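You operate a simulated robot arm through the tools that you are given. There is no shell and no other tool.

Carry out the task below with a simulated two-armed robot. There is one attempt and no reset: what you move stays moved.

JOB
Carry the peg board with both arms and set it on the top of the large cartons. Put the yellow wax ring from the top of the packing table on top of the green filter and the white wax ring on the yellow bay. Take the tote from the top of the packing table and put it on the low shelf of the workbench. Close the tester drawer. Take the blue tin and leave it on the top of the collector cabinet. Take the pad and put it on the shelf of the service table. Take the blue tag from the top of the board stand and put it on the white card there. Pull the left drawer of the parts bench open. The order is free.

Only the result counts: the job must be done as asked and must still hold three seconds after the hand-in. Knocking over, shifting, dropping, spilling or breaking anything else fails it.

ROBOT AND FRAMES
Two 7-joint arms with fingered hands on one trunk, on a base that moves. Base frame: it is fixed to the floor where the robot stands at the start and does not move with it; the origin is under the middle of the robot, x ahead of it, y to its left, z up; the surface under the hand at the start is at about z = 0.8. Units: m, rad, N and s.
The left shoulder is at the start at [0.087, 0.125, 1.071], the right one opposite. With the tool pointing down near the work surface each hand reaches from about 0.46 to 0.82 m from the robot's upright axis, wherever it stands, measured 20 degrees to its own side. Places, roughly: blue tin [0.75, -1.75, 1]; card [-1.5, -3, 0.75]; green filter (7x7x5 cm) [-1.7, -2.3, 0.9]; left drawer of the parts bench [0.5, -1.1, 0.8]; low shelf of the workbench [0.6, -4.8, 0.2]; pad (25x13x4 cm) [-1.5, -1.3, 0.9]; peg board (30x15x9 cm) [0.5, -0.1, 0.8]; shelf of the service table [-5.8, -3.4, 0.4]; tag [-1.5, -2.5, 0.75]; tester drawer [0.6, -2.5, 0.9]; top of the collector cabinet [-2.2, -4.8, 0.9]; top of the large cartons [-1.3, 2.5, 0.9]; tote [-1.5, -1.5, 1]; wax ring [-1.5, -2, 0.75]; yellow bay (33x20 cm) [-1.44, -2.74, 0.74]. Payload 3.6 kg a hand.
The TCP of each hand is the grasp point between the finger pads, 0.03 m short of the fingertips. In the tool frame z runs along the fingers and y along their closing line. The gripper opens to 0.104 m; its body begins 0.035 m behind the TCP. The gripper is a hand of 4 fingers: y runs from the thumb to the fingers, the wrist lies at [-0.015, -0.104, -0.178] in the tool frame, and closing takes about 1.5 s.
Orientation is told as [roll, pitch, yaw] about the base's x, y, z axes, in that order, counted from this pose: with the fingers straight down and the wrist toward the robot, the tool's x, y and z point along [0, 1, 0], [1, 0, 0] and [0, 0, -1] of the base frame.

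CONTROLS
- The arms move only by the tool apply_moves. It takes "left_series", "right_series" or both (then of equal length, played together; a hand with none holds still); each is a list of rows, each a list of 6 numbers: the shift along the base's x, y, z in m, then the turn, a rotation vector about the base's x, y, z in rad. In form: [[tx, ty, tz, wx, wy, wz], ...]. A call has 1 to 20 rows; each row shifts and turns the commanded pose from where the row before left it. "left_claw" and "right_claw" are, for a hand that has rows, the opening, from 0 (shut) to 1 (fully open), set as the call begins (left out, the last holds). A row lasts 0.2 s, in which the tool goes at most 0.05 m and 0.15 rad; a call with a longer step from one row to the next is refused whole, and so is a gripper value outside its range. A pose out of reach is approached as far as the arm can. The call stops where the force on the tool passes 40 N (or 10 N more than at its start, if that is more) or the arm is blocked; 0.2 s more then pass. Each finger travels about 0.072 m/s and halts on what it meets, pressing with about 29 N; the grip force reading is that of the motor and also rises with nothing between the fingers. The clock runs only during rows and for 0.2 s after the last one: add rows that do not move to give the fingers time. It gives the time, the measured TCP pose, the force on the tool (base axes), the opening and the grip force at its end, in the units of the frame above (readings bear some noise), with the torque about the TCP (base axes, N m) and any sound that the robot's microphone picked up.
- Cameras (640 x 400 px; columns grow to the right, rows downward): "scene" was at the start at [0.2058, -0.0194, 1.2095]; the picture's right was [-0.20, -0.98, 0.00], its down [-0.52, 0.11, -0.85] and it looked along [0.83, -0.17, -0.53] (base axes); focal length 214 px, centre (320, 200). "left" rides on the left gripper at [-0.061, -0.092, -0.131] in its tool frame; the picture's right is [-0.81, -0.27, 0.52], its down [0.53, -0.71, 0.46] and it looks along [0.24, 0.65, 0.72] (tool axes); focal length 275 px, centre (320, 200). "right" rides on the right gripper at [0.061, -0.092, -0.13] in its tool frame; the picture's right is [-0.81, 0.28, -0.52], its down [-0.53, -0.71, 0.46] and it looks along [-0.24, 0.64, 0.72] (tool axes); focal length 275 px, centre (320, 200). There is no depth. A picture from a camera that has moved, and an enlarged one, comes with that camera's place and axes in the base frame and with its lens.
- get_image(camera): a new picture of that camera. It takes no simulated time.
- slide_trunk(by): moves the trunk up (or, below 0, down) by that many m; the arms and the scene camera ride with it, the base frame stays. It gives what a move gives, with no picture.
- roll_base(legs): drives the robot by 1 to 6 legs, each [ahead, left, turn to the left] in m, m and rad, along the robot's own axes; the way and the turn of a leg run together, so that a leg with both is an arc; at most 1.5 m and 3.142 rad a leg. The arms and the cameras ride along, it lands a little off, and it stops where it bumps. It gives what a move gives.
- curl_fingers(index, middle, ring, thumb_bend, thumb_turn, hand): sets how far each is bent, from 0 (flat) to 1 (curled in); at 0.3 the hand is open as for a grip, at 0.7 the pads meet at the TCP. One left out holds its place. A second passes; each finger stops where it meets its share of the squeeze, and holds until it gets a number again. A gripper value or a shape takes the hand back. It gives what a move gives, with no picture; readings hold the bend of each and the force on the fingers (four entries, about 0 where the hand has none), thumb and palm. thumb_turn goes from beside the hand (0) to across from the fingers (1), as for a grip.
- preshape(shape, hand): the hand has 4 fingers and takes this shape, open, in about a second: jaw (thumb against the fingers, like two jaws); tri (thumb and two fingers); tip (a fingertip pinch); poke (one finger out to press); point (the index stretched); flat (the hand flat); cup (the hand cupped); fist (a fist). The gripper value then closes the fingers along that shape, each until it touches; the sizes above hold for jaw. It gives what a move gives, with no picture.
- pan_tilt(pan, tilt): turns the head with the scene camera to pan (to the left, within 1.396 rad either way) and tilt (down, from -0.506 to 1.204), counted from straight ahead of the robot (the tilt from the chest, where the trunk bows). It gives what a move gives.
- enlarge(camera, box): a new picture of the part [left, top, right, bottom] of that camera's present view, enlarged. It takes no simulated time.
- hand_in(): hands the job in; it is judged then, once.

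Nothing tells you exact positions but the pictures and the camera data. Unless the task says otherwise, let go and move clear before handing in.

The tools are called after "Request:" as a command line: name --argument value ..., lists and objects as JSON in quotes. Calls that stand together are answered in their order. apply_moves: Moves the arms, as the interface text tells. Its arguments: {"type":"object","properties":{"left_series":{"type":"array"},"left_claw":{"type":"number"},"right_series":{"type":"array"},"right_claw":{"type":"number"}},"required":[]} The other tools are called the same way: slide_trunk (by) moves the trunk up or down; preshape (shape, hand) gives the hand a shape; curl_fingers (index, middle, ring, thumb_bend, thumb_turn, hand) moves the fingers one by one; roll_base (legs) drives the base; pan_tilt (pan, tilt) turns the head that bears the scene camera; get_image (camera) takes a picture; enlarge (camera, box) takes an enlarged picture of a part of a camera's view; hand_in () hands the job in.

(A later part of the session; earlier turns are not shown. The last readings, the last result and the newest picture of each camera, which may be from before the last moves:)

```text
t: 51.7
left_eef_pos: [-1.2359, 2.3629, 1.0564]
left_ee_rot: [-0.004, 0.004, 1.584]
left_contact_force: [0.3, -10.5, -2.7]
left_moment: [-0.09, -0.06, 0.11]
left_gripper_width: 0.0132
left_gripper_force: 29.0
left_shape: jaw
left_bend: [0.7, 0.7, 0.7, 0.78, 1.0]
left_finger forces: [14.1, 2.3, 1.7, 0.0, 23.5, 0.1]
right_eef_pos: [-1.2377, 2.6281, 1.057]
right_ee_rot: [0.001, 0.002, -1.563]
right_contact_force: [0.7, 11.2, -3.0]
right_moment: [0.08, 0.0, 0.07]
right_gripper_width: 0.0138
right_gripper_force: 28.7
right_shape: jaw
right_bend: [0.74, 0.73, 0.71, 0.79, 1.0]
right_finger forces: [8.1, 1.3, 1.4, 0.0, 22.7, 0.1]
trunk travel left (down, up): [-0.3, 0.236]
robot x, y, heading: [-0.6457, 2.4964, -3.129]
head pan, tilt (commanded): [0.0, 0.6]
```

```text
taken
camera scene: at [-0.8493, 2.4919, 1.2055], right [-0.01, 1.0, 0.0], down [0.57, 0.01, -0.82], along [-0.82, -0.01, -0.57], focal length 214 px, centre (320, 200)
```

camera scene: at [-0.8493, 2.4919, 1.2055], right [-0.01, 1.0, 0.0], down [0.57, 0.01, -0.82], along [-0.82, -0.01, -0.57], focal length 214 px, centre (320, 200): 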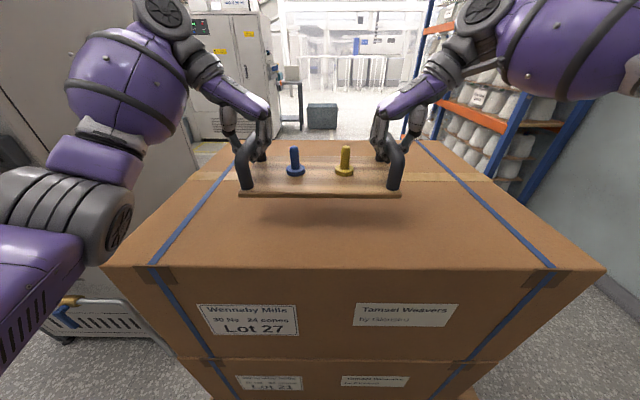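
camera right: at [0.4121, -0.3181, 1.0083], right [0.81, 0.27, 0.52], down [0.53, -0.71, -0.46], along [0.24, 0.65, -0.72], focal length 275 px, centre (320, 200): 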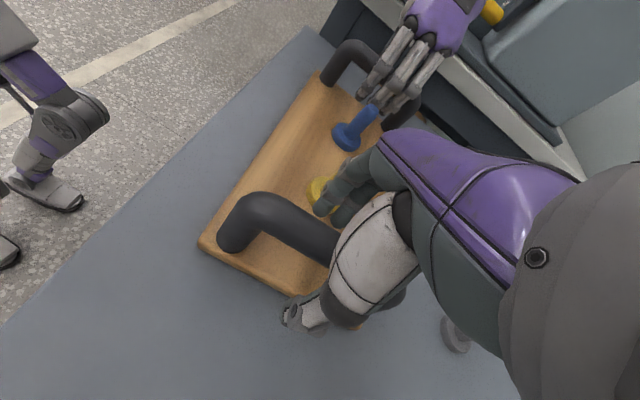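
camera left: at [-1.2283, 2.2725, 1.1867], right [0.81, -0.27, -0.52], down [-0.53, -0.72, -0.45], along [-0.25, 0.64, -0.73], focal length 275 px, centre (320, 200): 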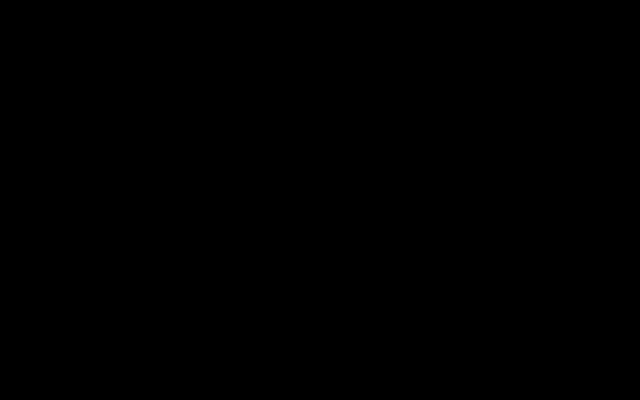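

The board is straight again, about 10 cm in from the carton's near edge. I'll lower it in small steps.

Request:
apply_moves --left_series '[[0, 0, -0.01, 0, 0, 0], [0, 0, -0.01, 0, 0, 0], [0, 0, -0.01, 0, 0, 0], [0, 0, -0.01, 0, 0, 0], [0, 0, -0.01, 0, 0, 0]]' --right_series '[[0, 0, -0.01, 0, 0, 0], [0, 0, -0.01, 0, 0, 0], [0, 0, -0.01, 0, 0, 0], [0, 0, -0.01, 0, 0, 0], [0, 0, -0.01, 0, 0, 0]]'

Request:
enlarge --camera "scene" --box '[160, 90, 480, 290]'

```text
t: 52.9
left_eef_pos: [-1.237, 2.361, 1.0075]
left_ee_rot: [-0.003, 0.003, 1.582]
left_contact_force: [-0.2, -12.6, -3.6]
left_moment: [-0.06, -0.04, 0.1]
left_gripper_width: 0.0134
left_gripper_force: 29.0
left_shape: jaw
left_bend: [0.7, 0.7, 0.7, 0.78, 1.0]
left_finger forces: [13.6, 2.2, 1.6, 0.0, 23.7, 0.1]
right_eef_pos: [-1.2377, 2.6281, 1.0062]
right_ee_rot: [0.002, 0.001, -1.562]
right_contact_force: [0.1, 12.4, -3.8]
right_moment: [0.12, -0.03, 0.04]
right_gripper_width: 0.014
right_gripper_force: 28.5
right_shape: jaw
right_bend: [0.74, 0.73, 0.71, 0.79, 1.0]
right_finger forces: [8.1, 1.4, 1.0, 0.0, 22.6, 0.0]
trunk travel left (down, up): [-0.3, 0.236]
robot x, y, heading: [-0.6467, 2.4961, -3.133]
head pan, tilt (commanded): [0.0, 0.6]
```

```text
2.00 times, centred on (320, 190) of scene
camera zoom: at [-0.8495, 2.492, 1.2054], right [-0.01, 1.0, 0.0], down [0.57, 0.01, -0.82], along [-0.82, -0.01, -0.57], focal length 429 px, centre (320, 220)
```

zoom: 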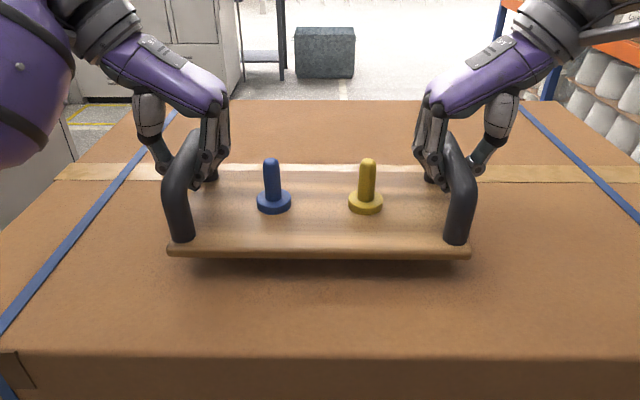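

Request:
apply_moves --left_series '[[0, 0, -0.006, 0, 0, 0], [0, 0, -0.006, 0, 0, 0], [0, 0, -0.006, 0, 0, 0]]' --right_series '[[0, 0, -0.006, 0, 0, 0], [0, 0, -0.006, 0, 0, 0], [0, 0, -0.006, 0, 0, 0]]'

Request:
enlarge --camera "scene" --box '[160, 90, 480, 290]'

```text
t: 53.7
left_eef_pos: [-1.2361, 2.3612, 0.9882]
left_ee_rot: [-0.001, 0.004, 1.584]
left_contact_force: [-0.9, -12.7, -4.0]
left_moment: [-0.07, -0.01, 0.09]
left_gripper_width: 0.0134
left_gripper_force: 29.7
left_shape: jaw
left_bend: [0.7, 0.7, 0.7, 0.78, 1.0]
left_finger forces: [13.5, 2.3, 1.6, 0.1, 23.9, 0.0]
right_eef_pos: [-1.238, 2.6275, 0.9882]
right_ee_rot: [0.001, 0.001, -1.561]
right_contact_force: [0.1, 12.6, -3.5]
right_moment: [0.09, -0.05, 0.05]
right_gripper_width: 0.0138
right_gripper_force: 29.4
right_shape: jaw
right_bend: [0.74, 0.73, 0.71, 0.79, 1.0]
right_finger forces: [7.8, 1.2, 1.0, 0.1, 22.9, 0.0]
trunk travel left (down, up): [-0.3, 0.236]
robot x, y, heading: [-0.6458, 2.4946, -3.138]
head pan, tilt (commanded): [0.0, 0.6]
```

```text
2.00 times, centred on (320, 190) of scene
camera zoom: at [-0.8495, 2.492, 1.2054], right [-0.01, 1.0, 0.0], down [0.57, 0.01, -0.82], along [-0.82, -0.01, -0.57], focal length 429 px, centre (320, 220)
```

zoom: 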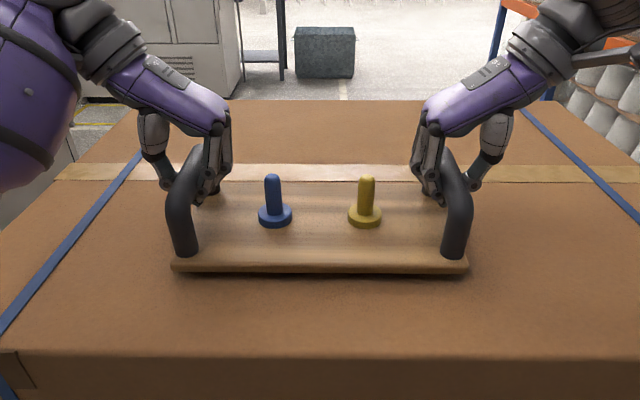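

Request:
apply_moves --left_series '[[0, 0, -0.003, 0, 0, 0], [0, 0, -0.003, 0, 0, 0], [0, 0, -0.003, 0, 0, 0]]' --right_series '[[0, 0, -0.003, 0, 0, 0], [0, 0, -0.003, 0, 0, 0], [0, 0, -0.003, 0, 0, 0]]'

Request:
enlarge --camera "scene" --box '[160, 90, 480, 290]'

```text
t: 54.5
left_eef_pos: [-1.2357, 2.3619, 0.9802]
left_ee_rot: [-0.004, 0.003, 1.586]
left_contact_force: [-0.9, -13.6, -3.2]
left_moment: [-0.13, 0.0, 0.09]
left_gripper_width: 0.0131
left_gripper_force: 29.0
left_shape: jaw
left_bend: [0.7, 0.7, 0.7, 0.78, 1.0]
left_finger forces: [13.3, 2.2, 1.6, 0.0, 24.1, 0.0]
right_eef_pos: [-1.2371, 2.6263, 0.9791]
right_ee_rot: [0.0, 0.002, -1.562]
right_contact_force: [0.2, 12.8, -2.8]
right_moment: [0.15, 0.03, 0.05]
right_gripper_width: 0.014
right_gripper_force: 29.1
right_shape: jaw
right_bend: [0.74, 0.73, 0.71, 0.79, 1.0]
right_finger forces: [7.6, 1.3, 1.0, 0.0, 23.0, 0.1]
trunk travel left (down, up): [-0.3, 0.236]
robot x, y, heading: [-0.6416, 2.4924, -3.133]
head pan, tilt (commanded): [0.0, 0.6]
```

```text
2.00 times, centred on (320, 190) of scene
camera zoom: at [-0.8494, 2.492, 1.2055], right [-0.01, 1.0, 0.0], down [0.57, 0.01, -0.82], along [-0.82, -0.01, -0.57], focal length 429 px, centre (320, 220)
```

zoom: 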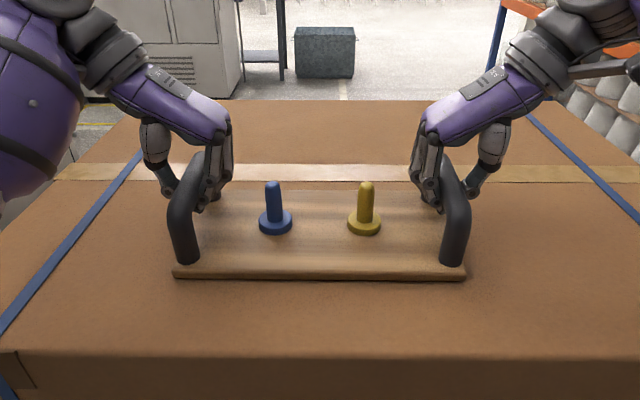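

Request:
apply_moves --left_series '[[0, 0, -0.003, 0, 0, 0], [0, 0, -0.003, 0, 0, 0], [0, 0, -0.003, 0, 0, 0]]' --right_series '[[0, 0, -0.003, 0, 0, 0], [0, 0, -0.003, 0, 0, 0], [0, 0, -0.003, 0, 0, 0]]'

Request:
enlarge --camera "scene" --box '[160, 90, 480, 290]'

```text
t: 55.3
left_eef_pos: [-1.2365, 2.361, 0.9715]
left_ee_rot: [0.002, 0.001, 1.583]
left_contact_force: [-0.7, -10.0, 4.2]
left_moment: [-0.06, 0.01, 0.03]
left_gripper_width: 0.0133
left_gripper_force: 28.8
left_shape: jaw
left_bend: [0.7, 0.7, 0.7, 0.79, 1.0]
left_finger forces: [6.4, 0.1, 0.4, 0.1, 20.6, 0.0]
right_eef_pos: [-1.2367, 2.6263, 0.9702]
right_ee_rot: [0.0, 0.0, -1.563]
right_contact_force: [-1.4, 9.6, 1.2]
right_moment: [0.01, -0.04, 0.03]
right_gripper_width: 0.0135
right_gripper_force: 28.8
right_shape: jaw
right_bend: [0.74, 0.73, 0.71, 0.8, 1.0]
right_finger forces: [2.7, 0.1, 0.0, 0.0, 18.6, 0.0]
trunk travel left (down, up): [-0.3, 0.236]
robot x, y, heading: [-0.6421, 2.4921, -3.127]
head pan, tilt (commanded): [0.0, 0.6]
```

```text
2.00 times, centred on (320, 190) of scene
camera zoom: at [-0.8487, 2.492, 1.2057], right [-0.01, 1.0, 0.0], down [0.56, 0.01, -0.83], along [-0.83, -0.01, -0.56], focal length 429 px, centre (320, 220)
```

zoom: 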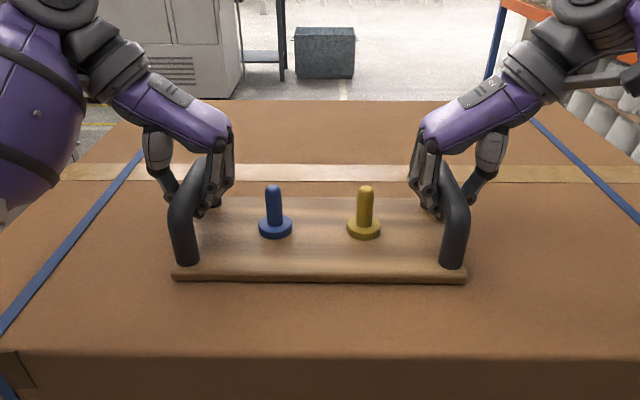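

Contact: the board now rests on the carton. I open both hands and lift straight up.

Request:
apply_moves --left_series '[[0, 0, 0, 0, 0, 0], [0, 0, 0, 0, 0, 0], [0, 0, 0, 0, 0, 0], [0, 0, 0, 0, 0, 0], [0, 0, 0, 0, 0, 0], [0, 0, 0, 0, 0, 0]]' --right_series '[[0, 0, 0, 0, 0, 0], [0, 0, 0, 0, 0, 0], [0, 0, 0, 0, 0, 0], [0, 0, 0, 0, 0, 0], [0, 0, 0, 0, 0, 0], [0, 0, 0, 0, 0, 0]]' --left_claw 0.6 --right_claw 0.6

Request:
enlarge --camera "scene" --box '[160, 90, 480, 290]'

```text
t: 56.7
left_eef_pos: [-1.2368, 2.3633, 0.9709]
left_ee_rot: [-0.003, 0.003, 1.583]
left_contact_force: [0.0, 0.2, -0.6]
left_moment: [0.03, 0.01, -0.01]
left_gripper_width: 0.0619
left_gripper_force: 0.0
left_shape: jaw
left_bend: [0.29, 0.41, 0.37, 0.65, 1.0]
left_finger forces: [0.1, 0.1, 0.0, 0.0, 0.1, 0.1]
right_eef_pos: [-1.2367, 2.6278, 0.9703]
right_ee_rot: [0.0, 0.0, -1.563]
right_contact_force: [0.0, 0.6, 0.2]
right_moment: [-0.01, 0.01, 0.01]
right_gripper_width: 0.0622
right_gripper_force: 0.0
right_shape: jaw
right_bend: [0.29, 0.41, 0.37, 0.65, 1.0]
right_finger forces: [0.0, 0.0, 0.0, 0.0, 0.1, 0.1]
trunk travel left (down, up): [-0.3, 0.236]
robot x, y, heading: [-0.6416, 2.4976, -3.132]
head pan, tilt (commanded): [0.0, 0.6]
```

```text
2.00 times, centred on (320, 190) of scene
camera zoom: at [-0.8488, 2.492, 1.2056], right [-0.01, 1.0, 0.0], down [0.56, 0.01, -0.83], along [-0.83, -0.01, -0.56], focal length 429 px, centre (320, 220)
```

zoom: 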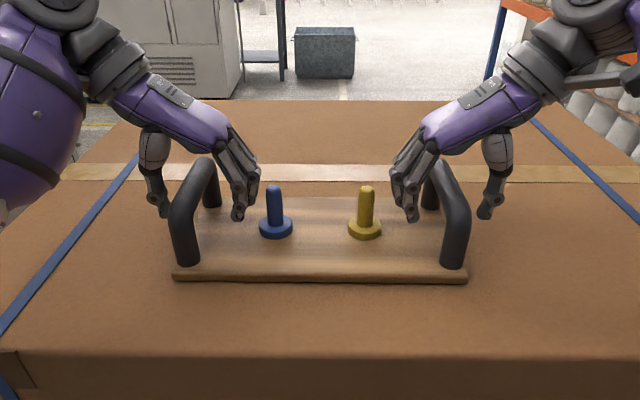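

Released with everything standing. I lift the hands clear, draw them back and check.

Request:
apply_moves --left_series '[[0, 0, 0.02, 0, 0, 0], [0, 0, 0.02, 0, 0, 0], [0, 0, 0.02, 0, 0, 0], [0, 0, 0.02, 0, 0, 0], [0, 0, 0.02, 0, 0, 0], [0, 0, 0.02, 0, 0, 0], [0, 0, 0.02, 0, 0, 0]]' --right_series '[[0, 0, 0.02, 0, 0, 0], [0, 0, 0.02, 0, 0, 0], [0, 0, 0.02, 0, 0, 0], [0, 0, 0.02, 0, 0, 0], [0, 0, 0.02, 0, 0, 0], [0, 0, 0.02, 0, 0, 0], [0, 0, 0.02, 0, 0, 0]]'

Request:
get_image --camera "scene"

```text
t: 58.3
left_eef_pos: [-1.2375, 2.3626, 1.1102]
left_ee_rot: [-0.001, 0.005, 1.585]
left_contact_force: [0.4, -0.5, 0.2]
left_moment: [0.0, -0.02, -0.02]
left_gripper_width: 0.0623
left_gripper_force: 0.1
left_shape: jaw
left_bend: [0.29, 0.41, 0.37, 0.65, 1.0]
left_finger forces: [0.1, 0.0, 0.0, 0.0, 0.0, 0.0]
right_eef_pos: [-1.2368, 2.6517, 1.091]
right_ee_rot: [0.0, 0.001, -1.564]
right_contact_force: [0.4, 0.6, -1.2]
right_moment: [0.01, 0.0, -0.01]
right_gripper_width: 0.0622
right_gripper_force: 0.0
right_shape: jaw
right_bend: [0.29, 0.41, 0.37, 0.65, 1.0]
right_finger forces: [0.0, 0.1, 0.0, 0.0, 0.0, 0.0]
right hand out of reach, approached as far as the arm can: row 5, 6, 7
trunk travel left (down, up): [-0.3, 0.236]
robot x, y, heading: [-0.6465, 2.4955, -3.133]
head pan, tilt (commanded): [0.0, 0.6]
```

```text
taken
camera scene: at [-0.8491, 2.4921, 1.2055], right [-0.01, 1.0, 0.0], down [0.57, 0.01, -0.82], along [-0.82, -0.01, -0.57], focal length 214 px, centre (320, 200)
```

scene: 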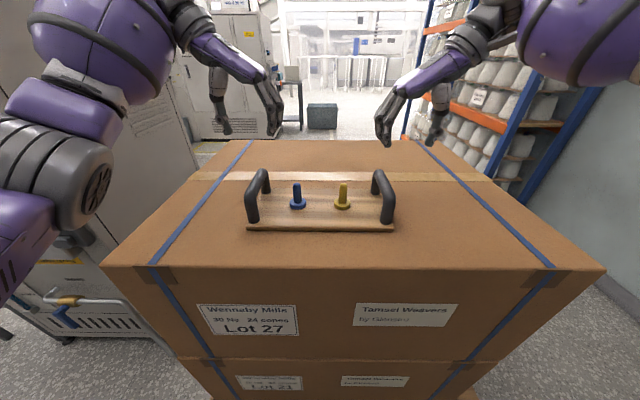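

The peg board stands level on the carton. Next I bring the hands back to a compact neutral pose.

Request:
apply_moves --left_series '[[0.02, 0, 0, 0, 0, 0.1428], [0.02, 0, 0, 0, 0, 0.1428], [0.02, 0, 0, 0, 0, 0.1428], [0.02, 0, 0, 0, 0, 0.1428], [0.02, 0, 0, 0, 0, 0.1428], [0.02, 0, 0, 0, 0, 0.1428], [0, 0, 0, 0, 0, 0.1428], [0, 0, 0, 0, 0, 0.1428], [0, 0, 0, 0, 0, 0.1428], [0, 0, 0, 0, 0, 0.1428], [0, 0, 0, 0, 0, 0.1428]]' --right_series '[[0.02, 0, 0, 0, 0, -0.1428], [0.02, 0, 0, 0, 0, -0.1428], [0.02, 0, 0, 0, 0, -0.1428], [0.02, 0, 0, 0, 0, -0.1428], [0.02, 0, 0, 0, 0, -0.1428], [0.02, 0, 0, 0, 0, -0.1428], [0, 0, 0, 0, 0, -0.1428], [0, 0, 0, 0, 0, -0.1428], [0, 0, 0, 0, 0, -0.1428], [0, 0, 0, 0, 0, -0.1428], [0, 0, 0, 0, 0, -0.1428]]' --left_claw 1.0 --right_claw 1.0

Request:
get_image --camera "scene"

```text
t: 60.7
left_eef_pos: [-1.1153, 2.3613, 1.1119]
left_ee_rot: [-0.003, 0.003, -3.126]
left_contact_force: [0.6, 0.5, 0.2]
left_moment: [-0.02, 0.06, 0.02]
left_gripper_width: 0.1035
left_gripper_force: 0.1
left_shape: jaw
left_bend: [0.3, 0.3, 0.3, 0.3, 0.98]
left_finger forces: [0.0, 0.0, 0.0, 0.1, 0.0, 0.0]
right_eef_pos: [-1.1159, 2.6502, 1.0918]
right_ee_rot: [-0.001, 0.002, -3.136]
right_contact_force: [-0.5, 0.2, 0.4]
right_moment: [-0.02, -0.02, 0.0]
right_gripper_width: 0.1036
right_gripper_force: 0.0
right_shape: jaw
right_bend: [0.3, 0.3, 0.3, 0.3, 0.98]
right_finger forces: [0.1, 0.1, 0.0, 0.0, 0.0, 0.1]
trunk travel left (down, up): [-0.3, 0.236]
robot x, y, heading: [-0.6463, 2.4989, -3.132]
head pan, tilt (commanded): [0.0, 0.6]
```

```text
taken
camera scene: at [-0.8486, 2.4917, 1.2056], right [-0.01, 1.0, 0.0], down [0.56, 0.01, -0.83], along [-0.83, -0.01, -0.56], focal length 214 px, centre (320, 200)
```

scene: 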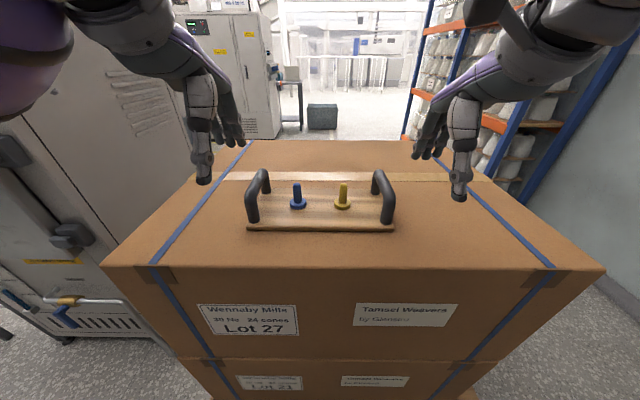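

Now I back off, turn to face −y and drive back down the aisle.

Request:
roll_base --legs '[[-0.2, 0, 0], [0, 0, 1.565]]'

Request:
roll_base --legs '[[1.3, 0, 0], [1.2, 0, 0]]'

Request:
pan_tilt --pan 0.0 --tilt 0.35

Request:
get_image --camera "scene"

```text
t: 66.2
left_eef_pos: [-0.3082, 2.0231, 1.1106]
left_ee_rot: [-0.001, 0.004, -1.558]
left_contact_force: [0.8, 0.6, -0.3]
left_moment: [-0.01, 0.01, 0.01]
left_gripper_width: 0.1036
left_gripper_force: 0.0
left_shape: jaw
left_bend: [0.3, 0.3, 0.3, 0.3, 0.98]
left_finger forces: [0.0, 0.1, 0.1, 0.0, 0.1, 0.0]
right_eef_pos: [-0.596, 2.023, 1.0909]
right_ee_rot: [0.0, 0.002, -1.559]
right_contact_force: [0.1, 0.8, 0.0]
right_moment: [0.02, 0.01, 0.01]
right_gripper_width: 0.1035
right_gripper_force: 0.0
right_shape: jaw
right_bend: [0.3, 0.3, 0.3, 0.3, 0.98]
right_finger forces: [0.1, 0.1, 0.1, 0.0, 0.0, 0.1]
trunk travel left (down, up): [-0.3, 0.236]
robot x, y, heading: [-0.4411, 2.4984, -1.564]
head pan, tilt (commanded): [0.0, 0.6]
```

```text
t: 78.5
left_eef_pos: [-0.3102, -0.5039, 1.1109]
left_ee_rot: [-0.002, 0.003, -1.574]
left_contact_force: [-0.4, -1.1, 0.6]
left_moment: [-0.01, -0.01, -0.01]
left_gripper_width: 0.1035
left_gripper_force: 0.1
left_shape: jaw
left_bend: [0.3, 0.3, 0.3, 0.3, 0.98]
left_finger forces: [0.0, 0.0, 0.0, 0.0, 0.0, 0.0]
right_eef_pos: [-0.5969, -0.4985, 1.0907]
right_ee_rot: [-0.002, 0.002, -1.577]
right_contact_force: [-0.4, -0.7, -0.8]
right_moment: [-0.01, 0.02, -0.03]
right_gripper_width: 0.1037
right_gripper_force: 0.2
right_shape: jaw
right_bend: [0.3, 0.3, 0.3, 0.3, 0.98]
right_finger forces: [0.1, 0.1, 0.1, 0.0, 0.0, 0.0]
trunk travel left (down, up): [-0.3, 0.236]
robot x, y, heading: [-0.4343, -0.0296, -1.575]
head pan, tilt (commanded): [0.0, 0.6]
```

```text
t: 79.2
left_eef_pos: [-0.3096, -0.5022, 1.1105]
left_ee_rot: [-0.002, 0.003, -1.574]
left_contact_force: [-0.1, 0.3, -0.5]
left_moment: [0.01, -0.02, -0.04]
left_gripper_width: 0.1038
left_gripper_force: 0.0
left_shape: jaw
left_bend: [0.3, 0.3, 0.3, 0.3, 0.98]
left_finger forces: [0.0, 0.1, 0.0, 0.1, 0.0, 0.0]
right_eef_pos: [-0.5984, -0.4987, 1.0901]
right_ee_rot: [0.001, 0.003, -1.576]
right_contact_force: [-0.3, 0.5, -0.2]
right_moment: [-0.03, -0.01, 0.03]
right_gripper_width: 0.1039
right_gripper_force: 0.0
right_shape: jaw
right_bend: [0.3, 0.3, 0.3, 0.3, 0.98]
right_finger forces: [0.1, 0.1, 0.1, 0.1, 0.1, 0.0]
trunk travel left (down, up): [-0.3, 0.236]
robot x, y, heading: [-0.4377, -0.0291, -1.576]
head pan, tilt (commanded): [0.0, 0.351]
```

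```text
taken
camera scene: at [-0.4369, -0.2397, 1.2283], right [-1.0, 0.0, 0.0], down [0.0, 0.34, -0.94], along [0.0, -0.94, -0.34], focal length 214 px, centre (320, 200)
```

scene: 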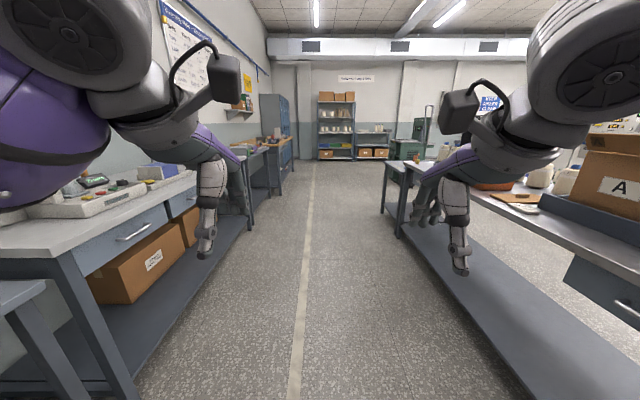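

I'm back in the aisle with the parts bench on the left and the packing table on the right. I'll look both ways.

Request:
pan_tilt --pan -0.8 --tilt 0.4

Request:
get_image --camera "scene"

Request:
pan_tilt --pan 0.8 --tilt 0.4

Request:
get_image --camera "scene"

```text
t: 80.4
left_eef_pos: [-0.3092, -0.5029, 1.1107]
left_ee_rot: [-0.002, 0.004, -1.574]
left_contact_force: [0.8, -0.2, -0.6]
left_moment: [0.04, -0.01, 0.01]
left_gripper_width: 0.1037
left_gripper_force: 0.0
left_shape: jaw
left_bend: [0.3, 0.3, 0.3, 0.3, 0.98]
left_finger forces: [0.0, 0.0, 0.0, 0.0, 0.0, 0.0]
right_eef_pos: [-0.5975, -0.4982, 1.0894]
right_ee_rot: [0.002, 0.001, -1.575]
right_contact_force: [-0.1, -0.3, 0.5]
right_moment: [-0.01, -0.04, 0.0]
right_gripper_width: 0.1039
right_gripper_force: 0.2
right_shape: jaw
right_bend: [0.3, 0.3, 0.3, 0.3, 0.98]
right_finger forces: [0.1, 0.0, 0.0, 0.0, 0.0, 0.0]
trunk travel left (down, up): [-0.3, 0.236]
robot x, y, heading: [-0.4335, -0.0279, -1.58]
head pan, tilt (commanded): [-0.799, 0.4]
```

```text
taken
camera scene: at [-0.5031, -0.2109, 1.2238], right [-0.69, 0.72, 0.0], down [0.28, 0.27, -0.92], along [-0.66, -0.64, -0.39], focal length 214 px, centre (320, 200)
```

scene: 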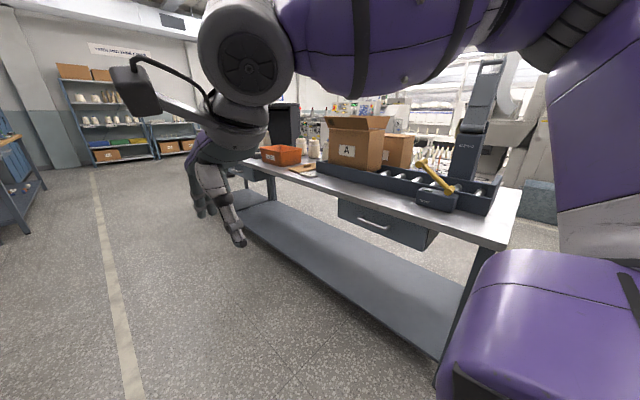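

```text
t: 82.0
left_eef_pos: [-0.3098, -0.5026, 1.1106]
left_ee_rot: [-0.002, 0.003, -1.573]
left_contact_force: [-0.6, 0.3, 0.3]
left_moment: [0.01, 0.04, -0.01]
left_gripper_width: 0.1036
left_gripper_force: 0.0
left_shape: jaw
left_bend: [0.3, 0.3, 0.3, 0.3, 0.98]
left_finger forces: [0.0, 0.0, 0.1, 0.1, 0.1, 0.1]
right_eef_pos: [-0.597, -0.4986, 1.0912]
right_ee_rot: [-0.001, 0.001, -1.576]
right_contact_force: [-0.3, 0.2, -0.2]
right_moment: [-0.01, -0.01, -0.01]
right_gripper_width: 0.1037
right_gripper_force: 0.1
right_shape: jaw
right_bend: [0.3, 0.3, 0.3, 0.3, 0.98]
right_finger forces: [0.0, 0.0, 0.0, 0.1, 0.1, 0.1]
trunk travel left (down, up): [-0.3, 0.236]
robot x, y, heading: [-0.4384, -0.0254, -1.576]
head pan, tilt (commanded): [0.799, 0.4]
```

```text
taken
camera scene: at [-0.3704, -0.2115, 1.2238], right [-0.7, -0.71, 0.0], down [-0.28, 0.27, -0.92], along [0.66, -0.65, -0.39], focal length 214 px, centre (320, 200)
```

scene: 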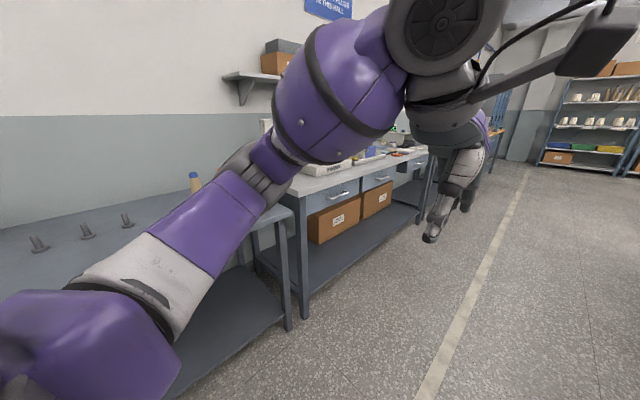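

Next is the parts bench's left drawer. I'll drive to y ≈ −1.1 and turn to face the bench.

Request:
roll_base --legs '[[1.06, 0, 0]]'

Request:
roll_base --legs '[[0, 0, 1.575]]'

Request:
pan_tilt --pan 0.0 --tilt 0.6

Request:
get_image --camera "scene"

```text
t: 87.5
left_eef_pos: [-0.3216, -1.5565, 1.1102]
left_ee_rot: [-0.002, 0.003, -1.58]
left_contact_force: [0.3, 0.0, -0.2]
left_moment: [0.02, -0.03, 0.01]
left_gripper_width: 0.1038
left_gripper_force: 0.2
left_shape: jaw
left_bend: [0.3, 0.3, 0.3, 0.3, 0.98]
left_finger forces: [0.0, 0.1, 0.0, 0.0, 0.1, 0.0]
right_eef_pos: [-0.6082, -1.5512, 1.0904]
right_ee_rot: [0.0, 0.002, -1.584]
right_contact_force: [-0.4, -1.0, -0.1]
right_moment: [0.0, 0.0, -0.02]
right_gripper_width: 0.1038
right_gripper_force: 0.1
right_shape: jaw
right_bend: [0.3, 0.3, 0.3, 0.3, 0.98]
right_finger forces: [0.1, 0.0, 0.0, 0.0, 0.0, 0.1]
trunk travel left (down, up): [-0.3, 0.236]
robot x, y, heading: [-0.4479, -1.0827, -1.58]
head pan, tilt (commanded): [0.799, 0.4]
```

```text
t: 91.7
left_eef_pos: [0.0342, -0.9598, 1.1105]
left_ee_rot: [-0.002, 0.004, -0.015]
left_contact_force: [0.0, 0.1, 0.1]
left_moment: [-0.03, 0.0, 0.04]
left_gripper_width: 0.1039
left_gripper_force: 0.1
left_shape: jaw
left_bend: [0.3, 0.3, 0.3, 0.3, 0.98]
left_finger forces: [0.0, 0.0, 0.0, 0.0, 0.1, 0.0]
right_eef_pos: [0.0265, -1.2477, 1.0898]
right_ee_rot: [-0.001, 0.002, -0.02]
right_contact_force: [0.1, -0.4, 0.2]
right_moment: [-0.01, -0.02, -0.03]
right_gripper_width: 0.1037
right_gripper_force: 0.0
right_shape: jaw
right_bend: [0.3, 0.3, 0.3, 0.3, 0.98]
right_finger forces: [0.0, 0.0, 0.0, 0.0, 0.0, 0.1]
trunk travel left (down, up): [-0.3, 0.236]
robot x, y, heading: [-0.4432, -1.0789, -0.011]
head pan, tilt (commanded): [0.799, 0.4]
```

```text
t: 92.8
left_eef_pos: [0.0339, -0.9607, 1.1108]
left_ee_rot: [-0.002, 0.004, -0.016]
left_contact_force: [-0.2, 0.3, -0.5]
left_moment: [0.0, 0.0, -0.03]
left_gripper_width: 0.104
left_gripper_force: 0.0
left_shape: jaw
left_bend: [0.3, 0.3, 0.3, 0.3, 0.98]
left_finger forces: [0.0, 0.0, 0.0, 0.1, 0.0, 0.0]
right_eef_pos: [0.0264, -1.249, 1.0901]
right_ee_rot: [0.0, 0.001, -0.02]
right_contact_force: [0.7, -0.7, 0.3]
right_moment: [0.0, 0.01, -0.01]
right_gripper_width: 0.1036
right_gripper_force: 0.0
right_shape: jaw
right_bend: [0.3, 0.3, 0.3, 0.3, 0.98]
right_finger forces: [0.1, 0.1, 0.0, 0.1, 0.1, 0.0]
trunk travel left (down, up): [-0.3, 0.236]
robot x, y, heading: [-0.4437, -1.0799, -0.022]
head pan, tilt (commanded): [0.0, 0.6]
```

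```text
taken
camera scene: at [-0.2377, -1.0852, 1.2056], right [-0.02, -1.0, 0.0], down [-0.56, 0.01, -0.83], along [0.83, -0.01, -0.56], focal length 214 px, centre (320, 200)
```

scene: 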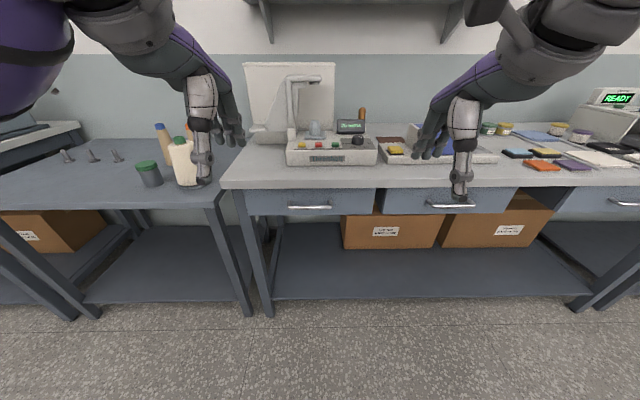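

Request:
enlarge --camera "scene" --box '[230, 150, 390, 250]'

Request:
get_image --camera "left"

Request:
get_image --camera "right"

```text
4.00 times, centred on (310, 200) of scene
camera zoom: at [-0.2377, -1.0852, 1.2056], right [-0.02, -1.0, 0.0], down [-0.56, 0.01, -0.83], along [0.83, -0.01, -0.56], focal length 858 px, centre (360, 200)
```

zoom: 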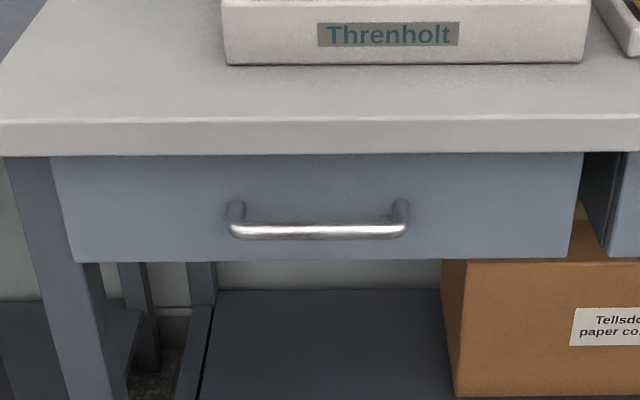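

```text
taken
camera left: at [-0.0587, -1.0207, 1.2407], right [-0.29, -0.81, -0.51], down [-0.71, 0.54, -0.45], along [0.65, 0.23, -0.73], focal length 275 px, centre (320, 200)
```

left: 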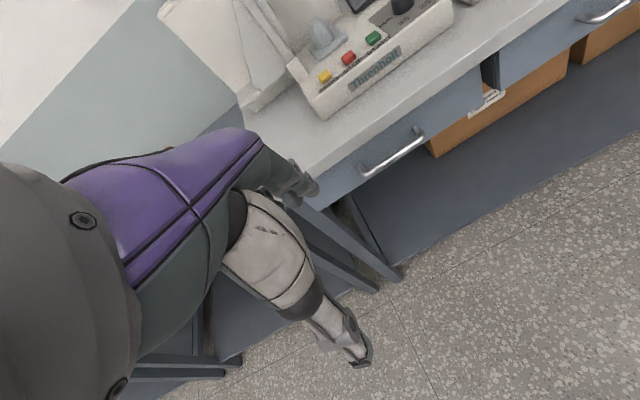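

```text
taken
camera right: at [-0.065, -1.1852, 1.2205], right [0.26, -0.82, 0.52], down [-0.72, -0.52, -0.45], along [0.64, -0.26, -0.73], focal length 275 px, centre (320, 200)
```

right: 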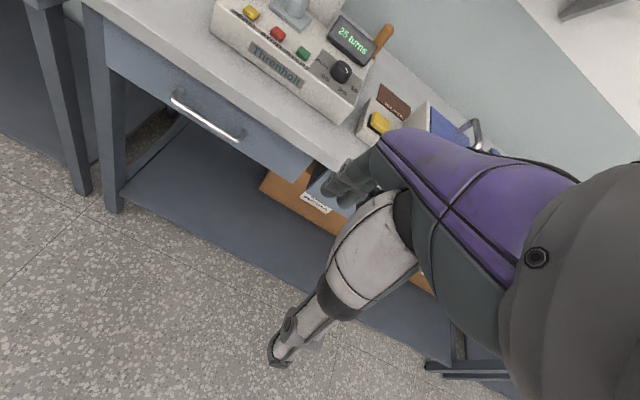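

The bar handle triangulates to about [0.342, −1.057, 0.78], standing about 4 cm off the drawer face. I'll sidestep right so it sits in front of my left arm, lower the trunk, and turn the left hand to point forward.

Request:
roll_base --legs '[[0, -0.18, 0.015]]'

Request:
slide_trunk --by -0.15

Request:
apply_moves --left_series '[[0, 0, 0, 0, -0.1428, 0], [0, 0, 0, 0, -0.1428, 0], [0, 0, 0, 0, -0.1428, 0], [0, 0, 0, 0, -0.1428, 0], [0, 0, 0, 0, -0.1428, 0], [0, 0, 0, 0, -0.1428, 0], [0, 0, 0, 0, -0.1428, 0], [0, 0, 0, 0, -0.1428, 0], [0, 0, 0, 0, -0.1428, 0], [0, 0, 0, 0, -0.1428, 0], [0, 0, 0, 0, -0.1428, 0]]' --left_claw 0.6

Request:
get_image --camera "scene"

Request:
get_image --camera "left"

```text
t: 95.0
left_eef_pos: [0.0304, -1.1332, 1.1112]
left_ee_rot: [-0.001, 0.003, 0.0]
left_contact_force: [-1.2, -0.1, -0.4]
left_moment: [0.01, 0.0, 0.04]
left_gripper_width: 0.1034
left_gripper_force: 0.1
left_shape: jaw
left_bend: [0.3, 0.3, 0.3, 0.3, 0.98]
left_finger forces: [0.1, 0.0, 0.0, 0.1, 0.0, 0.0]
right_eef_pos: [0.0262, -1.4208, 1.09]
right_ee_rot: [0.0, 0.003, -0.004]
right_contact_force: [-0.6, -0.1, -0.1]
right_moment: [0.01, -0.01, -0.01]
right_gripper_width: 0.1037
right_gripper_force: 0.2
right_shape: jaw
right_bend: [0.3, 0.3, 0.3, 0.3, 0.98]
right_finger forces: [0.1, 0.1, 0.1, 0.0, 0.0, 0.0]
trunk travel left (down, up): [-0.3, 0.236]
robot x, y, heading: [-0.4435, -1.2574, -0.002]
head pan, tilt (commanded): [0.0, 0.6]
```

```text
t: 96.8
left_eef_pos: [0.0298, -1.1319, 0.9611]
left_ee_rot: [-0.002, 0.004, 0.001]
left_contact_force: [0.5, 0.1, 0.5]
left_moment: [0.05, 0.0, 0.0]
left_gripper_width: 0.1039
left_gripper_force: 0.0
left_shape: jaw
left_bend: [0.3, 0.3, 0.3, 0.3, 0.98]
left_finger forces: [0.1, 0.2, 0.0, 0.0, 0.0, 0.1]
right_eef_pos: [0.0265, -1.4203, 0.9414]
right_ee_rot: [0.0, 0.001, -0.003]
right_contact_force: [-0.2, -0.7, -0.2]
right_moment: [0.03, 0.02, -0.03]
right_gripper_width: 0.1039
right_gripper_force: 0.1
right_shape: jaw
right_bend: [0.3, 0.3, 0.3, 0.3, 0.98]
right_finger forces: [0.0, 0.0, 0.1, 0.0, 0.1, 0.1]
trunk travel left (down, up): [-0.15, 0.386]
robot x, y, heading: [-0.4439, -1.262, -0.003]
head pan, tilt (commanded): [0.0, 0.6]
```

```text
t: 99.2
left_eef_pos: [0.1038, -1.1559, 1.0085]
left_ee_rot: [0.324, -1.567, -0.324]
left_contact_force: [-0.4, -0.1, 0.4]
left_moment: [-0.02, 0.02, -0.03]
left_gripper_width: 0.0626
left_gripper_force: 0.1
left_shape: jaw
left_bend: [0.29, 0.41, 0.37, 0.65, 1.0]
left_finger forces: [0.1, 0.0, 0.1, 0.0, 0.0, 0.0]
left hand out of reach, approached as far as the arm can: row 4, 5, 6, 7, 8
right_eef_pos: [0.0272, -1.4205, 0.9404]
right_ee_rot: [0.001, 0.001, -0.004]
right_contact_force: [0.7, -0.4, 0.6]
right_moment: [0.01, -0.02, -0.02]
right_gripper_width: 0.1039
right_gripper_force: 0.1
right_shape: jaw
right_bend: [0.3, 0.3, 0.3, 0.3, 0.98]
right_finger forces: [0.1, 0.0, 0.0, 0.0, 0.1, 0.0]
trunk travel left (down, up): [-0.15, 0.386]
robot x, y, heading: [-0.4478, -1.2632, -0.002]
head pan, tilt (commanded): [0.0, 0.6]
```

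```text
taken
camera scene: at [-0.1937, -1.262, 1.0461], right [0.0, -1.0, 0.0], down [-0.57, 0.0, -0.82], along [0.82, 0.0, -0.57], focal length 214 px, centre (320, 200)
```

scene: 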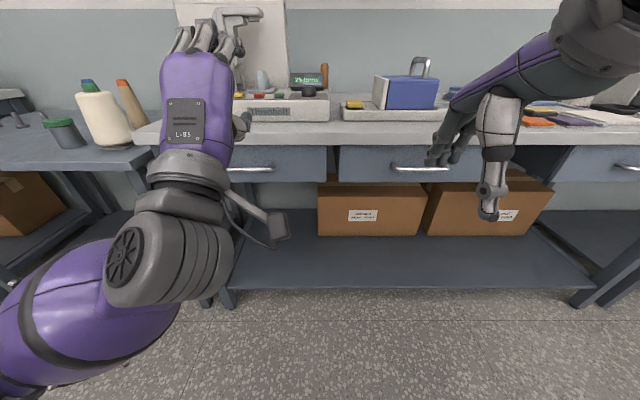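

```text
taken
camera left: at [-0.0264, -1.2183, 0.9157], right [0.52, -0.81, -0.28], down [0.45, 0.53, -0.71], along [0.73, 0.24, 0.64], focal length 275 px, centre (320, 200)
```

left: 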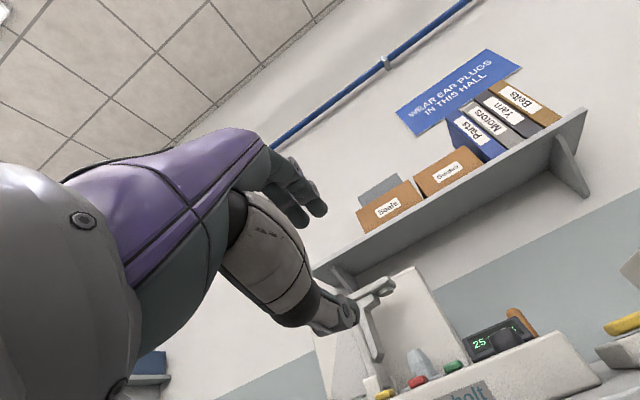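

The left hand now points forward with the thumb below. I'll bring it in front of the handle and check alignment.

Request:
apply_moves --left_series '[[0.0145, 0.0124, -0.0288, 0, 0, 0], [0.0145, 0.0124, -0.0288, 0, 0, 0], [0.0145, 0.0124, -0.0288, 0, 0, 0], [0.0145, 0.0124, -0.0288, 0, 0, 0], [0.0145, 0.0124, -0.0288, 0, 0, 0], [0.0145, 0.0124, -0.0288, 0, 0, 0], [0.0145, 0.0124, -0.0288, 0, 0, 0], [0.0145, 0.0124, -0.0288, 0, 0, 0]]'

Request:
get_image --camera "scene"

Request:
get_image --camera "left"

```text
t: 101.0
left_eef_pos: [0.2208, -1.0584, 0.7765]
left_ee_rot: [-0.125, -1.566, 0.125]
left_contact_force: [0.1, -0.2, -0.3]
left_moment: [0.01, 0.03, -0.04]
left_gripper_width: 0.0624
left_gripper_force: 0.0
left_shape: jaw
left_bend: [0.29, 0.41, 0.37, 0.65, 1.0]
left_finger forces: [0.0, 0.0, 0.0, 0.0, 0.1, 0.0]
right_eef_pos: [0.0258, -1.4212, 0.9406]
right_ee_rot: [0.0, 0.001, -0.004]
right_contact_force: [0.2, -0.2, -0.7]
right_moment: [-0.01, 0.01, 0.0]
right_gripper_width: 0.1037
right_gripper_force: 0.0
right_shape: jaw
right_bend: [0.3, 0.3, 0.3, 0.3, 0.98]
right_finger forces: [0.1, 0.0, 0.0, 0.0, 0.0, 0.1]
trunk travel left (down, up): [-0.15, 0.386]
robot x, y, heading: [-0.4446, -1.2585, -0.004]
head pan, tilt (commanded): [0.0, 0.6]
```

```text
taken
camera scene: at [-0.1937, -1.2618, 1.0461], right [0.0, -1.0, 0.0], down [-0.57, 0.0, -0.82], along [0.82, 0.0, -0.57], focal length 214 px, centre (320, 200)
```

scene: 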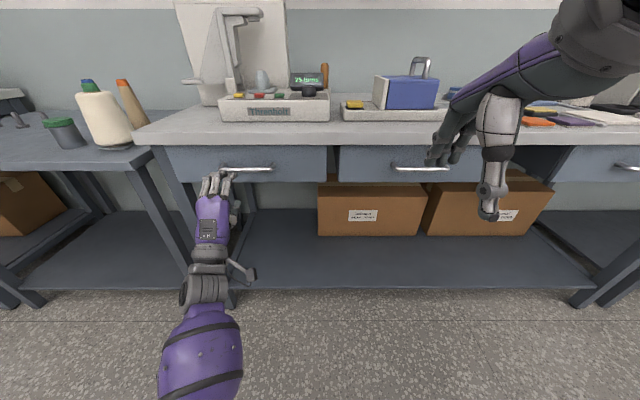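

```text
taken
camera left: at [0.0897, -1.1198, 0.6842], right [0.52, -0.81, -0.28], down [0.45, 0.53, -0.72], along [0.73, 0.24, 0.64], focal length 275 px, centre (320, 200)
```

left: 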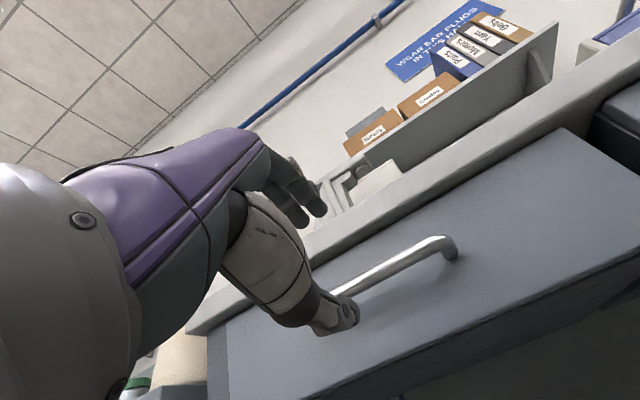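

Alignment looks right (bar z ≈ 0.782). I'll move forward onto the bar and close.

Request:
apply_moves --left_series '[[0.02, 0, 0.001, 0, 0, 0], [0.02, 0, 0.001, 0, 0, 0], [0.02, 0, 0.001, 0, 0, 0], [0.02, 0, 0.001, 0, 0, 0], [0.02, 0, 0, 0, 0, 0], [0.018, 0, 0, 0, 0, 0]]'

Request:
get_image --camera "left"

Request:
enlarge --camera "scene" --box '[160, 110, 320, 210]'

```text
t: 102.4
left_eef_pos: [0.3368, -1.0582, 0.7812]
left_ee_rot: [0.297, -1.568, -0.295]
left_contact_force: [-6.1, -0.2, -0.8]
left_moment: [-0.02, -0.22, -0.03]
left_gripper_width: 0.062
left_gripper_force: 0.1
left_shape: jaw
left_bend: [0.74, 0.4, 0.37, 0.65, 1.0]
left_finger forces: [3.2, 2.7, 0.0, 0.1, 0.0, 0.0]
right_eef_pos: [0.0255, -1.4207, 0.9409]
right_ee_rot: [-0.002, -0.001, -0.005]
right_contact_force: [0.6, -0.1, 0.4]
right_moment: [-0.01, -0.03, 0.0]
right_gripper_width: 0.1036
right_gripper_force: 0.1
right_shape: jaw
right_bend: [0.3, 0.3, 0.3, 0.3, 0.98]
right_finger forces: [0.0, 0.1, 0.1, 0.0, 0.0, 0.1]
trunk travel left (down, up): [-0.15, 0.386]
robot x, y, heading: [-0.4468, -1.2592, 0.001]
head pan, tilt (commanded): [0.0, 0.6]
```

```text
taken
camera left: at [0.2064, -1.1192, 0.6899], right [0.52, -0.81, -0.28], down [0.45, 0.53, -0.71], along [0.73, 0.24, 0.64], focal length 275 px, centre (320, 200)
```

left: 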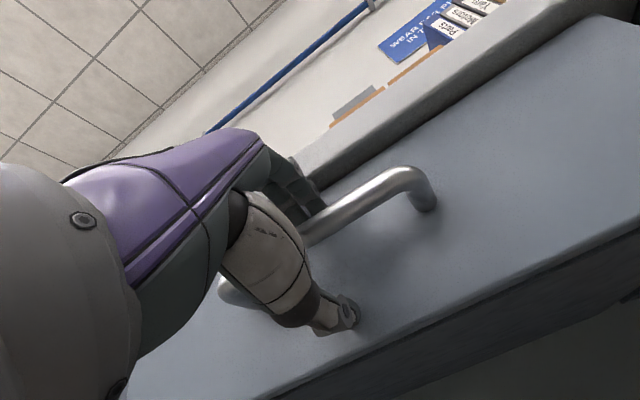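

```text
4.00 times, centred on (240, 160) of scene
camera zoom: at [-0.195, -1.2619, 1.0464], right [0.0, -1.0, 0.0], down [-0.56, 0.0, -0.83], along [0.83, 0.0, -0.56], focal length 858 px, centre (640, 360)
```

zoom: 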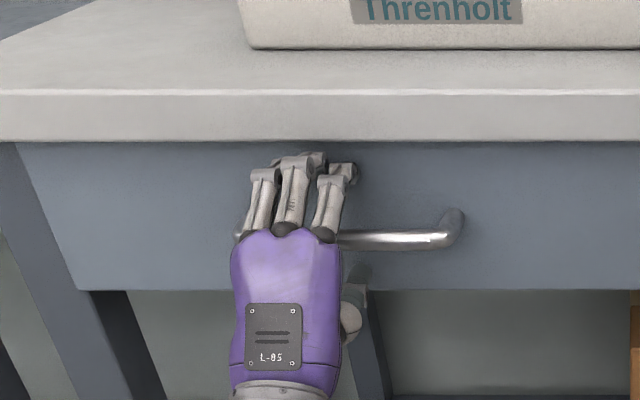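

Request:
apply_moves --left_series '[[-0.003, 0, 0, 0, 0, 0], [0, 0, 0, 0, 0, 0], [0, 0, 0, 0, 0, 0], [0, 0, 0, 0, 0, 0], [0, 0, 0, 0, 0, 0], [0, 0, 0, 0, 0, 0], [0, 0, 0, 0, 0, 0]]' --left_claw 0.0

Request:
get_image --camera "left"

Request:
enlarge --camera "scene" --box '[160, 110, 320, 210]'

```text
t: 104.0
left_eef_pos: [0.3376, -1.0572, 0.7741]
left_ee_rot: [-0.079, -1.552, 0.077]
left_contact_force: [1.2, -0.7, -29.1]
left_moment: [0.05, -0.05, 0.01]
left_gripper_width: 0.0075
left_gripper_force: 29.3
left_shape: jaw
left_bend: [0.75, 0.56, 0.52, 0.48, 1.0]
left_finger forces: [0.0, 0.0, 0.0, 0.1, 27.7, 0.0]
right_eef_pos: [0.0288, -1.4208, 0.9386]
right_ee_rot: [-0.002, 0.004, -0.002]
right_contact_force: [-0.7, 0.1, 0.5]
right_moment: [0.02, -0.02, -0.01]
right_gripper_width: 0.1034
right_gripper_force: 0.1
right_shape: jaw
right_bend: [0.3, 0.3, 0.3, 0.3, 0.98]
right_finger forces: [0.1, 0.1, 0.0, 0.1, 0.1, 0.0]
trunk travel left (down, up): [-0.15, 0.386]
robot x, y, heading: [-0.4478, -1.2597, -0.001]
head pan, tilt (commanded): [0.0, 0.6]
```

```text
taken
camera left: at [0.205, -1.1192, 0.6832], right [0.51, -0.81, -0.28], down [0.44, 0.53, -0.72], along [0.74, 0.24, 0.63], focal length 275 px, centre (320, 200)
```

left: 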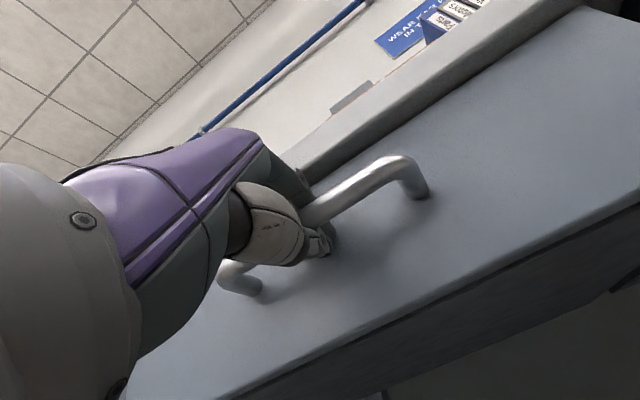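

```text
4.00 times, centred on (240, 160) of scene
camera zoom: at [-0.1912, -1.2614, 1.0453], right [0.0, -1.0, 0.0], down [-0.57, 0.0, -0.82], along [0.82, 0.0, -0.57], focal length 858 px, centre (640, 360)
```

zoom: 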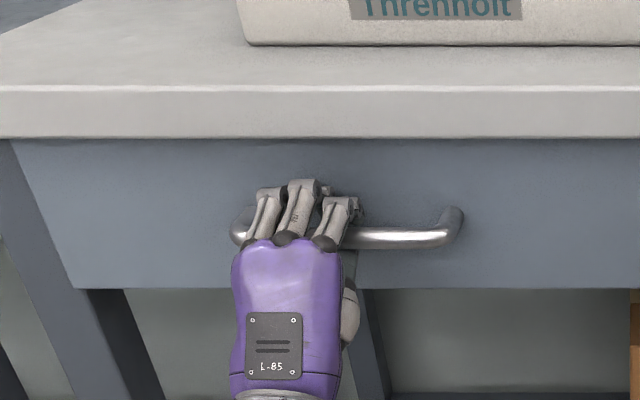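

Request:
apply_moves --left_series '[[0, 0, 0, 0, 0, 0], [0, 0, 0, 0, 0, 0], [0, 0, 0, 0, 0, 0], [0, 0, 0, 0, 0, 0]]'

Request:
enlarge --camera "left" --box '[200, 120, 440, 270]'

```text
t: 105.0
left_eef_pos: [0.3372, -1.0576, 0.7736]
left_ee_rot: [-0.081, -1.551, 0.078]
left_contact_force: [0.3, -1.4, -29.9]
left_moment: [0.06, -0.08, -0.01]
left_gripper_width: 0.0071
left_gripper_force: 29.0
left_shape: jaw
left_bend: [0.75, 0.56, 0.52, 0.48, 1.0]
left_finger forces: [0.0, 0.1, 0.0, 0.0, 27.7, 0.0]
right_eef_pos: [0.0296, -1.4193, 0.9388]
right_ee_rot: [0.0, 0.005, -0.004]
right_contact_force: [0.6, -0.2, -0.2]
right_moment: [-0.03, -0.01, 0.03]
right_gripper_width: 0.1034
right_gripper_force: 0.0
right_shape: jaw
right_bend: [0.3, 0.3, 0.3, 0.3, 0.98]
right_finger forces: [0.1, 0.1, 0.0, 0.0, 0.0, 0.1]
trunk travel left (down, up): [-0.15, 0.386]
robot x, y, heading: [-0.4432, -1.262, -0.006]
head pan, tilt (commanded): [0.0, 0.6]
```

```text
2.67 times, centred on (320, 195) of left
camera zoom: at [0.205, -1.1192, 0.6832], right [0.51, -0.81, -0.28], down [0.44, 0.53, -0.72], along [0.74, 0.24, 0.63], focal length 734 px, centre (320, 213)
```

zoom: 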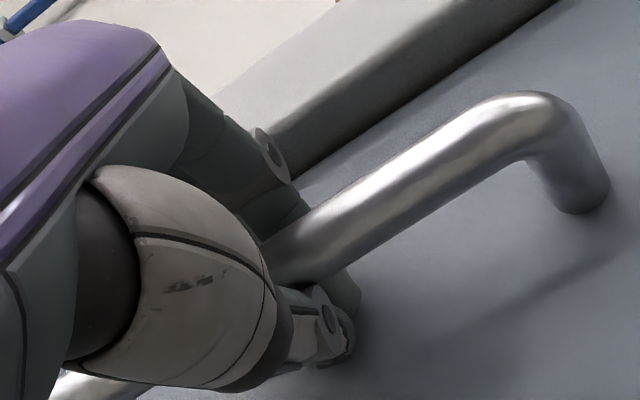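

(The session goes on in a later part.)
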